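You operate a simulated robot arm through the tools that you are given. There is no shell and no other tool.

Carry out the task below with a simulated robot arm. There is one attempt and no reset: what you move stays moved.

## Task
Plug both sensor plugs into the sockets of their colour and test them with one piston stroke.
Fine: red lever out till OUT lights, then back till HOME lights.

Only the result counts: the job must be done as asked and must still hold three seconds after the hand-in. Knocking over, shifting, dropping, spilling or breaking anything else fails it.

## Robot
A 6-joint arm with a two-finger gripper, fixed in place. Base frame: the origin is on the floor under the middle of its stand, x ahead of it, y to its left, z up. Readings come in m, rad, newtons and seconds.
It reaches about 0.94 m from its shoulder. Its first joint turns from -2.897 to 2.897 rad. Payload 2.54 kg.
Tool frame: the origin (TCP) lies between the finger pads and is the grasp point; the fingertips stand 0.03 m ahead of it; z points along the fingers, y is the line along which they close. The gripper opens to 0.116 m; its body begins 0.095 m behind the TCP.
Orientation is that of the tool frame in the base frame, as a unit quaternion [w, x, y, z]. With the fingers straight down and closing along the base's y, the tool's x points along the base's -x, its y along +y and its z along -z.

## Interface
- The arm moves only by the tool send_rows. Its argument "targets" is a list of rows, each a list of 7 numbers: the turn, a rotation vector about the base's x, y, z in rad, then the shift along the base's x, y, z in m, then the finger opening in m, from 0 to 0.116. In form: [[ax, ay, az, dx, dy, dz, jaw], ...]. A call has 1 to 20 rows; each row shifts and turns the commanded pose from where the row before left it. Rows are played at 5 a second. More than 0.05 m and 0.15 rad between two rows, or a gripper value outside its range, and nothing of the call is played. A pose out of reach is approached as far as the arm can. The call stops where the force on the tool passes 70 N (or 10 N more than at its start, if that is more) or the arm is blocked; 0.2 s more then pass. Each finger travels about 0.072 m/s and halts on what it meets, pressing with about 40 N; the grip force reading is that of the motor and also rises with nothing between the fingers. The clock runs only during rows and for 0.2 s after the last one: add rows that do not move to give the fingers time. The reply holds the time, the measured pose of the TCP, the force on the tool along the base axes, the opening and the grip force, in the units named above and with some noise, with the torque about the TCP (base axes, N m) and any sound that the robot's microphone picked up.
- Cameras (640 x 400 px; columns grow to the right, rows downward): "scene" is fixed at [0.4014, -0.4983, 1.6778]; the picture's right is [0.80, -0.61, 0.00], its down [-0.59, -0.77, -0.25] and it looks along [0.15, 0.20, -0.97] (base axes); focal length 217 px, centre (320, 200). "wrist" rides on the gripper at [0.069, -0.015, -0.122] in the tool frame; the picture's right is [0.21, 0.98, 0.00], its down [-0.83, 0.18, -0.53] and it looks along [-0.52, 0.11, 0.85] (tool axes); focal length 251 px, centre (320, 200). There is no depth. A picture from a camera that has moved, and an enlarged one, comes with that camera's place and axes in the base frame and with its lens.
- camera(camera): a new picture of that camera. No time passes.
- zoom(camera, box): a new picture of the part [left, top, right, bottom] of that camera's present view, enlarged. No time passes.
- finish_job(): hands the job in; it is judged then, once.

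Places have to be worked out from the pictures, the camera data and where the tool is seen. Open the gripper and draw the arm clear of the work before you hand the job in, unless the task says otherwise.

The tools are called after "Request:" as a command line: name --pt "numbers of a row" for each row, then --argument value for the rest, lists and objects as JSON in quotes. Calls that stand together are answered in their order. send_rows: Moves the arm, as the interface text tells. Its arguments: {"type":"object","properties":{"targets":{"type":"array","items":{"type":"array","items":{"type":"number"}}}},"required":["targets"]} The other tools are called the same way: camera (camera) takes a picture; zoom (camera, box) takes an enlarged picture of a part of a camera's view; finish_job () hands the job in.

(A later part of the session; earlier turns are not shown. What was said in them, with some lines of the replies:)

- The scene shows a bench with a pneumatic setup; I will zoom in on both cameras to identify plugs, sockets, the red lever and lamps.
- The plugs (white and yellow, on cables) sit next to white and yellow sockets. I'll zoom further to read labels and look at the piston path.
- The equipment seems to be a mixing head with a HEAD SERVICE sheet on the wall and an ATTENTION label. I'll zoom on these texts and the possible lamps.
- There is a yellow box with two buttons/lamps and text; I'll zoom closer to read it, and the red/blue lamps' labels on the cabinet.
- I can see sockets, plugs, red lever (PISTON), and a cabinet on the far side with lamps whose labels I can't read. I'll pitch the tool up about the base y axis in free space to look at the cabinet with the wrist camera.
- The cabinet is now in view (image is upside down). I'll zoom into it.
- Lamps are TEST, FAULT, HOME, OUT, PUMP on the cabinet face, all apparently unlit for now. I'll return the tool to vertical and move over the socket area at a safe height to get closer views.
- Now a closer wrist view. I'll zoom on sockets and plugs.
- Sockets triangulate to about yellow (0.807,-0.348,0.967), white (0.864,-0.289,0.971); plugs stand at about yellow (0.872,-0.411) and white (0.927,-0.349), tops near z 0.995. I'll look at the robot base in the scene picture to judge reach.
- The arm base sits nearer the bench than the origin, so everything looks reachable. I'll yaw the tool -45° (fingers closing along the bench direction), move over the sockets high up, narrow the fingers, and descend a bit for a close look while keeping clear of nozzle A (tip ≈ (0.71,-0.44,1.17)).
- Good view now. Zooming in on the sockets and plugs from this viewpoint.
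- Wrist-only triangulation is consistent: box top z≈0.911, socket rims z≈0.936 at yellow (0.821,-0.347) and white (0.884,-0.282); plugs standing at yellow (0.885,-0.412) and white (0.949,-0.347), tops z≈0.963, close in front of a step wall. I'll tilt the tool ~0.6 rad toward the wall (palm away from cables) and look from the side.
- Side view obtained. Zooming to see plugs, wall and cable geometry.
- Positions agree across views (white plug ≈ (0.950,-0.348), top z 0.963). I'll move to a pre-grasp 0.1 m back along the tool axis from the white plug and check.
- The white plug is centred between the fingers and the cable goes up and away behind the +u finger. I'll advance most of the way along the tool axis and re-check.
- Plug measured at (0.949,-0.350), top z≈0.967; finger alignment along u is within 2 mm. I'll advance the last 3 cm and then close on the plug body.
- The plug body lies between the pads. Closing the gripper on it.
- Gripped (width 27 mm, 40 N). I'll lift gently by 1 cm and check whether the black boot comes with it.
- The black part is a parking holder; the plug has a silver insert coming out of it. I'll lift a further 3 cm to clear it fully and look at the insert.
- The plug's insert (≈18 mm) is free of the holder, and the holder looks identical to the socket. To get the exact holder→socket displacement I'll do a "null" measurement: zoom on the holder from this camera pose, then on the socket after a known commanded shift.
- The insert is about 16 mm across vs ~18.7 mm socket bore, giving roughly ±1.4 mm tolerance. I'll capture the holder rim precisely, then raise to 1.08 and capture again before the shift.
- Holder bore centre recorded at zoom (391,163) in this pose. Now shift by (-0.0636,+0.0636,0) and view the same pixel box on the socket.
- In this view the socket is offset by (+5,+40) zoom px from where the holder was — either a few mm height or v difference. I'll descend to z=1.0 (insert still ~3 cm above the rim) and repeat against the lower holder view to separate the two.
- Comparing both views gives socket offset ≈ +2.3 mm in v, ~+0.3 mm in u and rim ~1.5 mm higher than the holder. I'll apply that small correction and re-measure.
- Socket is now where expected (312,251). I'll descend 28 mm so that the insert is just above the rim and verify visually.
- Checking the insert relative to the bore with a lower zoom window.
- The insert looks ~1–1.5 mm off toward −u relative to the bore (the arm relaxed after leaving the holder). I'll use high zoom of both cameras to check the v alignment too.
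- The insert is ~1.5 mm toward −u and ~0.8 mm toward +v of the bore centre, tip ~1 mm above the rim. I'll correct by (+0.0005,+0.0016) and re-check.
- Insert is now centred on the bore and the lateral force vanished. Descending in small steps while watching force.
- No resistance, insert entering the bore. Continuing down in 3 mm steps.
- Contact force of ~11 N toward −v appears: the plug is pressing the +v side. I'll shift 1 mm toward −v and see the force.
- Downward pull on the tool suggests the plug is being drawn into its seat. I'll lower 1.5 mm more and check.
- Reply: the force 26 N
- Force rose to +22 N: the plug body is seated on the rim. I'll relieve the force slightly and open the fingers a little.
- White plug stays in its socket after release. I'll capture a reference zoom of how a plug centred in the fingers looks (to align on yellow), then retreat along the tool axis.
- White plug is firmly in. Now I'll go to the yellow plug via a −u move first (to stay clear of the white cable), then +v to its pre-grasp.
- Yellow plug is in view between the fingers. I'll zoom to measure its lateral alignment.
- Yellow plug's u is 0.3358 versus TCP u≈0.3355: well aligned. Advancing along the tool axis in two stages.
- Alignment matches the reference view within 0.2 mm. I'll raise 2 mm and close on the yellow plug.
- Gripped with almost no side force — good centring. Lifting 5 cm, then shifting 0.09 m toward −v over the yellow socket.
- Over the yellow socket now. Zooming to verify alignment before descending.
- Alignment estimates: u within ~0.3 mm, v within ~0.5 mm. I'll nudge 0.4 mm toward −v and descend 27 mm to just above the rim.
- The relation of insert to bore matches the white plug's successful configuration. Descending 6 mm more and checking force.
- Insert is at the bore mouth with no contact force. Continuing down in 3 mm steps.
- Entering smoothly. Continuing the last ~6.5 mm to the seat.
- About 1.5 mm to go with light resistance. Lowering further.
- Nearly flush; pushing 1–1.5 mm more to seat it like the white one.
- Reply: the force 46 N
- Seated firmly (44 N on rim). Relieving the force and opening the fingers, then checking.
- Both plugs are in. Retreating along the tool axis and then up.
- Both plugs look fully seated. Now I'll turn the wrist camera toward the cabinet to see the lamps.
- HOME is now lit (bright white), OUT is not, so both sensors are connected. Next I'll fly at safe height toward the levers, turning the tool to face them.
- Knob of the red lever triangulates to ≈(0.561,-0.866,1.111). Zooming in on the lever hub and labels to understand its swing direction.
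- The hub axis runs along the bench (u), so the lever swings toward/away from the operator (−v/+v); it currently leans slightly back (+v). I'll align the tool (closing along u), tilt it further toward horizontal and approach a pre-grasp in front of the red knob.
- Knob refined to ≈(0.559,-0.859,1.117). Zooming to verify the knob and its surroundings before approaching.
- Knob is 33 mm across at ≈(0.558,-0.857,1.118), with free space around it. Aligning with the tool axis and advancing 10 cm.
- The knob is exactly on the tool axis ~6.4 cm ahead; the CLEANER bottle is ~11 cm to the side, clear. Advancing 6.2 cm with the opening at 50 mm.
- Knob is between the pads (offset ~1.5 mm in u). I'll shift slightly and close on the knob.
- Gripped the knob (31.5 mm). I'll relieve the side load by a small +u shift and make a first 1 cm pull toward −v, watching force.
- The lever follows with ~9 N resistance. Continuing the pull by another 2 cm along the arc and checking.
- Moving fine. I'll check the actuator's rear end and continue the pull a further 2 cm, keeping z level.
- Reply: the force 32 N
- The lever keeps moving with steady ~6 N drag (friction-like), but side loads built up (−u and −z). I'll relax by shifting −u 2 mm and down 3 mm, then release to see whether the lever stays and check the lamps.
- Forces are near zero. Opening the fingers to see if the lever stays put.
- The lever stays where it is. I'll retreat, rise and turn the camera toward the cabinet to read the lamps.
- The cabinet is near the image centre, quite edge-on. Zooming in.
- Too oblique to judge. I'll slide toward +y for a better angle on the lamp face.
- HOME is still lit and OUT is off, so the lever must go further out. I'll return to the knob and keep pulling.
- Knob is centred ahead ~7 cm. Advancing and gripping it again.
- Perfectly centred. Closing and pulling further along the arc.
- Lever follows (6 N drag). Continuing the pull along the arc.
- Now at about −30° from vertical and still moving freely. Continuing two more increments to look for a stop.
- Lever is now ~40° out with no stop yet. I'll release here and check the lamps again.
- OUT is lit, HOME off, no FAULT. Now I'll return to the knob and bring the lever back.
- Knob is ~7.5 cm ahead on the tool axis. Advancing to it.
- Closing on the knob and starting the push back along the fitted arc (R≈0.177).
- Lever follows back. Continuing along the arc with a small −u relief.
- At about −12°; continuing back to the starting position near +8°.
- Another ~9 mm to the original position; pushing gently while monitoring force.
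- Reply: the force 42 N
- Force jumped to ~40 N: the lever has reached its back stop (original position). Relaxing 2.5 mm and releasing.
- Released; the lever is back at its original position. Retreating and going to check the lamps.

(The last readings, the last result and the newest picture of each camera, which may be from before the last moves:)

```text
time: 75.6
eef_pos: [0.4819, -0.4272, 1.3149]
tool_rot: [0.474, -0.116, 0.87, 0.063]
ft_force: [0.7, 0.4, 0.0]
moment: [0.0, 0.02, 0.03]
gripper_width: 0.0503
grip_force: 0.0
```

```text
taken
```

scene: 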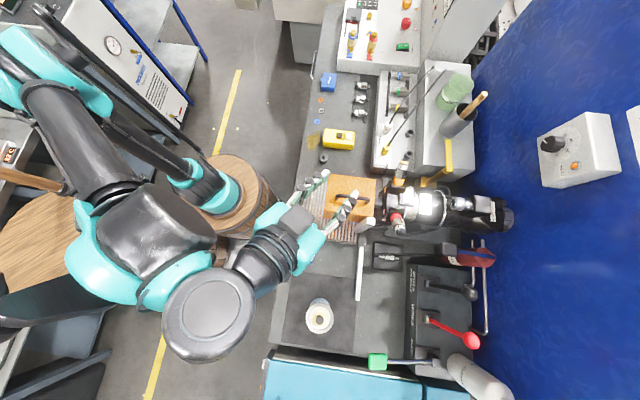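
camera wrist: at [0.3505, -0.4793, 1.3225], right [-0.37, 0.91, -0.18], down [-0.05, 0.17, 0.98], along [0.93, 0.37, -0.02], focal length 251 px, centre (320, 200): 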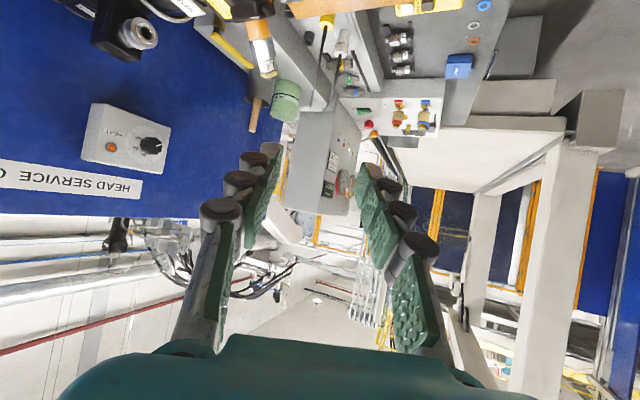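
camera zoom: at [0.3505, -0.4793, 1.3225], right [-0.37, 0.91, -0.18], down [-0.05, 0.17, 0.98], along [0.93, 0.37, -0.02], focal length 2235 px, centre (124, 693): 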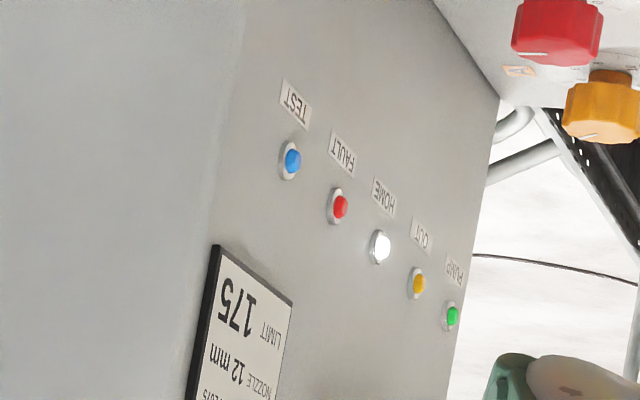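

HOME is lit again and OUT is off: the stroke is complete. I'll open the gripper, withdraw the arm to near its starting place, and inspect plugs and surroundings.

Request:
send_rows --pt "0 0 0 -0.04 0.01 0.015 0.07" --pt "0 0 0 -0.04 0.01 0.015 0.09" --pt "0 0 0 -0.04 0.015 0.015 0.11" --pt "0 0 0 -0.04 0.015 0.015 0.116" --pt "0 0.1 0 -0.02 0.01 0.01 0.116" --pt "0 0.1 0 0 0 0 0.116" --pt "0 0 0 0 0 0 0.116"

Request:
camera --camera "scene"

Request:
zoom --camera "scene" --box '[360, 90, 472, 160]'

Request:
zoom --camera "scene" --box '[280, 160, 520, 310]'

Request:
zoom --camera "scene" --box '[280, 250, 520, 400]'

Request:
camera --camera "wrist"

```text
time: 77.2
eef_pos: [0.3032, -0.3679, 1.3858]
tool_rot: [0.385, -0.108, 0.914, 0.074]
ft_force: [-1.0, 1.2, 0.6]
moment: [0.01, -0.02, 0.01]
gripper_width: 0.116
grip_force: 0.0
```

```text
taken
```

scene: 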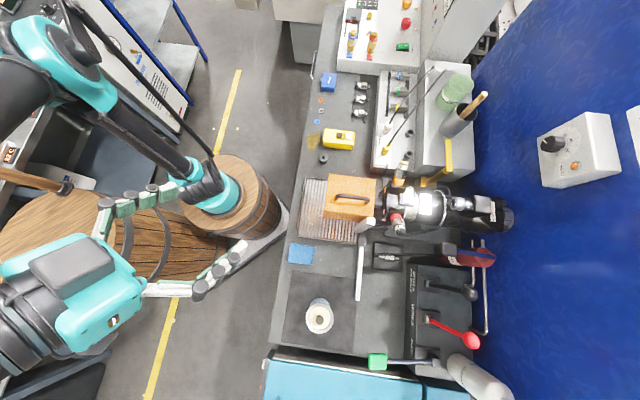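

```text
5.71 times, centred on (416, 125) of scene
camera zoom: at [0.4014, -0.4983, 1.6778], right [0.8, -0.61, 0.0], down [-0.59, -0.77, -0.25], along [0.15, 0.2, -0.97], focal length 1242 px, centre (-229, 629)
```

zoom: 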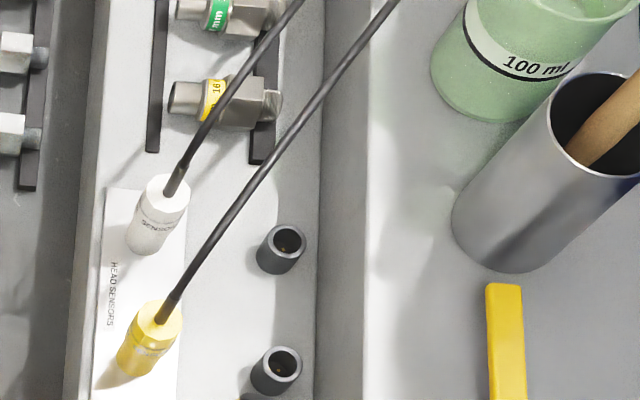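

```text
2.67 times, centred on (400, 235) of scene
camera zoom: at [0.4014, -0.4983, 1.6778], right [0.8, -0.61, 0.0], down [-0.59, -0.77, -0.25], along [0.15, 0.2, -0.97], focal length 579 px, centre (107, 107)
```

zoom: 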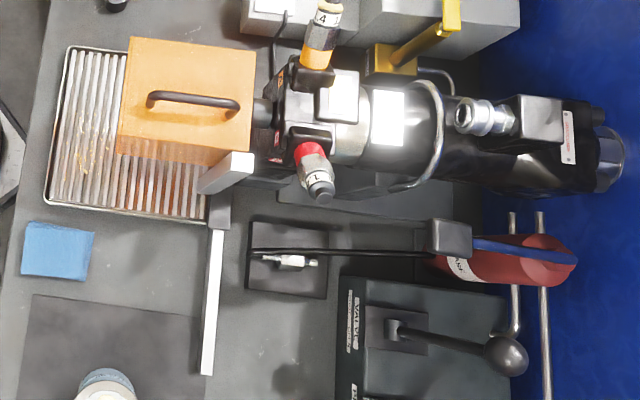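

```text
2.67 times, centred on (400, 325) of scene
camera zoom: at [0.4014, -0.4983, 1.6778], right [0.8, -0.61, 0.0], down [-0.59, -0.77, -0.25], along [0.15, 0.2, -0.97], focal length 579 px, centre (107, -133)
```

zoom: 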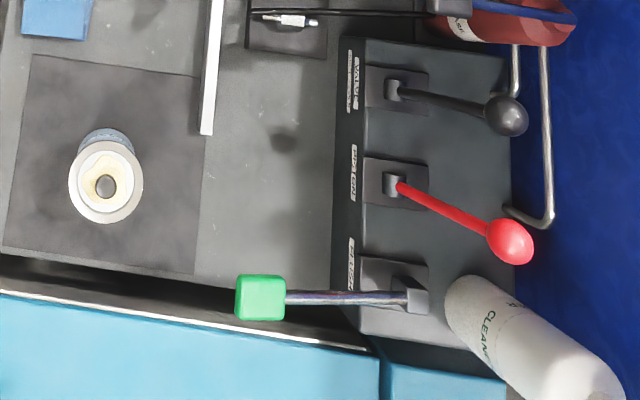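

```text
taken
camera wrist: at [0.1744, -0.4184, 1.4193], right [-0.4, 0.91, -0.1], down [0.15, 0.17, 0.97], along [0.91, 0.37, -0.2], focal length 251 px, centre (320, 200)
```

wrist: 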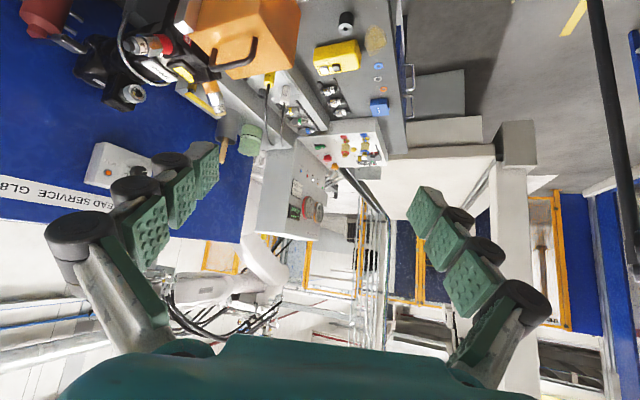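

Everything else is unchanged, both plugs seated and the lever is in its original position. One last look at the lamps from here.

Request:
zoom --camera "wrist" --box '[290, 160, 338, 195]'

```text
11.43 times, centred on (314, 178) of wrist
camera zoom: at [0.1744, -0.4184, 1.4193], right [-0.4, 0.91, -0.1], down [0.15, 0.17, 0.97], along [0.91, 0.37, -0.2], focal length 2874 px, centre (389, 457)
```

zoom: 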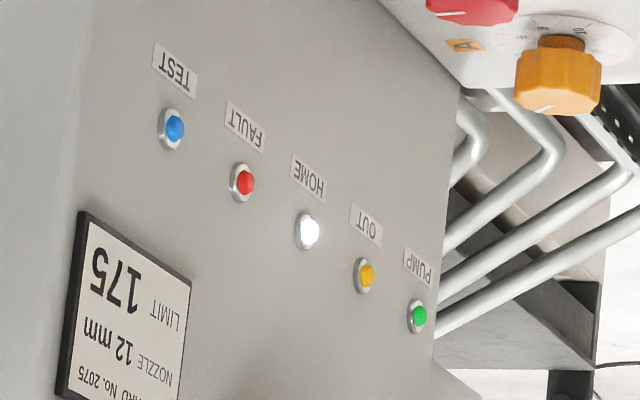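

HOME is lit, OUT and FAULT are off, both plugs are in their sockets, the gripper is open and the arm is clear of the bench. Handing in the job.

Request:
finish_job

```text
The job is handed in.
```

Both sensor plugs are in the sockets of their colour and tested with one piston stroke. I have handed the job in; the reply only confirmed the hand-in, not whether it passed.

- **Plugs:** I pushed the white and the yellow plug down until each body sat on its socket rim. After both were in, the HOME lamp lit.
- **Out:** I pulled the red lever out in two stages because the lamps can't be seen from the lever. I let go at about 18° of travel to check, and HOME was still lit with OUT off. At about 45° OUT lit and HOME went off.
- **Back:** I pushed the lever back to its stop. HOME lit again, OUT went off, and FAULT stayed off throughout.

At hand-in HOME was lit and the gripper was open and clear of the bench. In the last pictures I saw nothing else moved.
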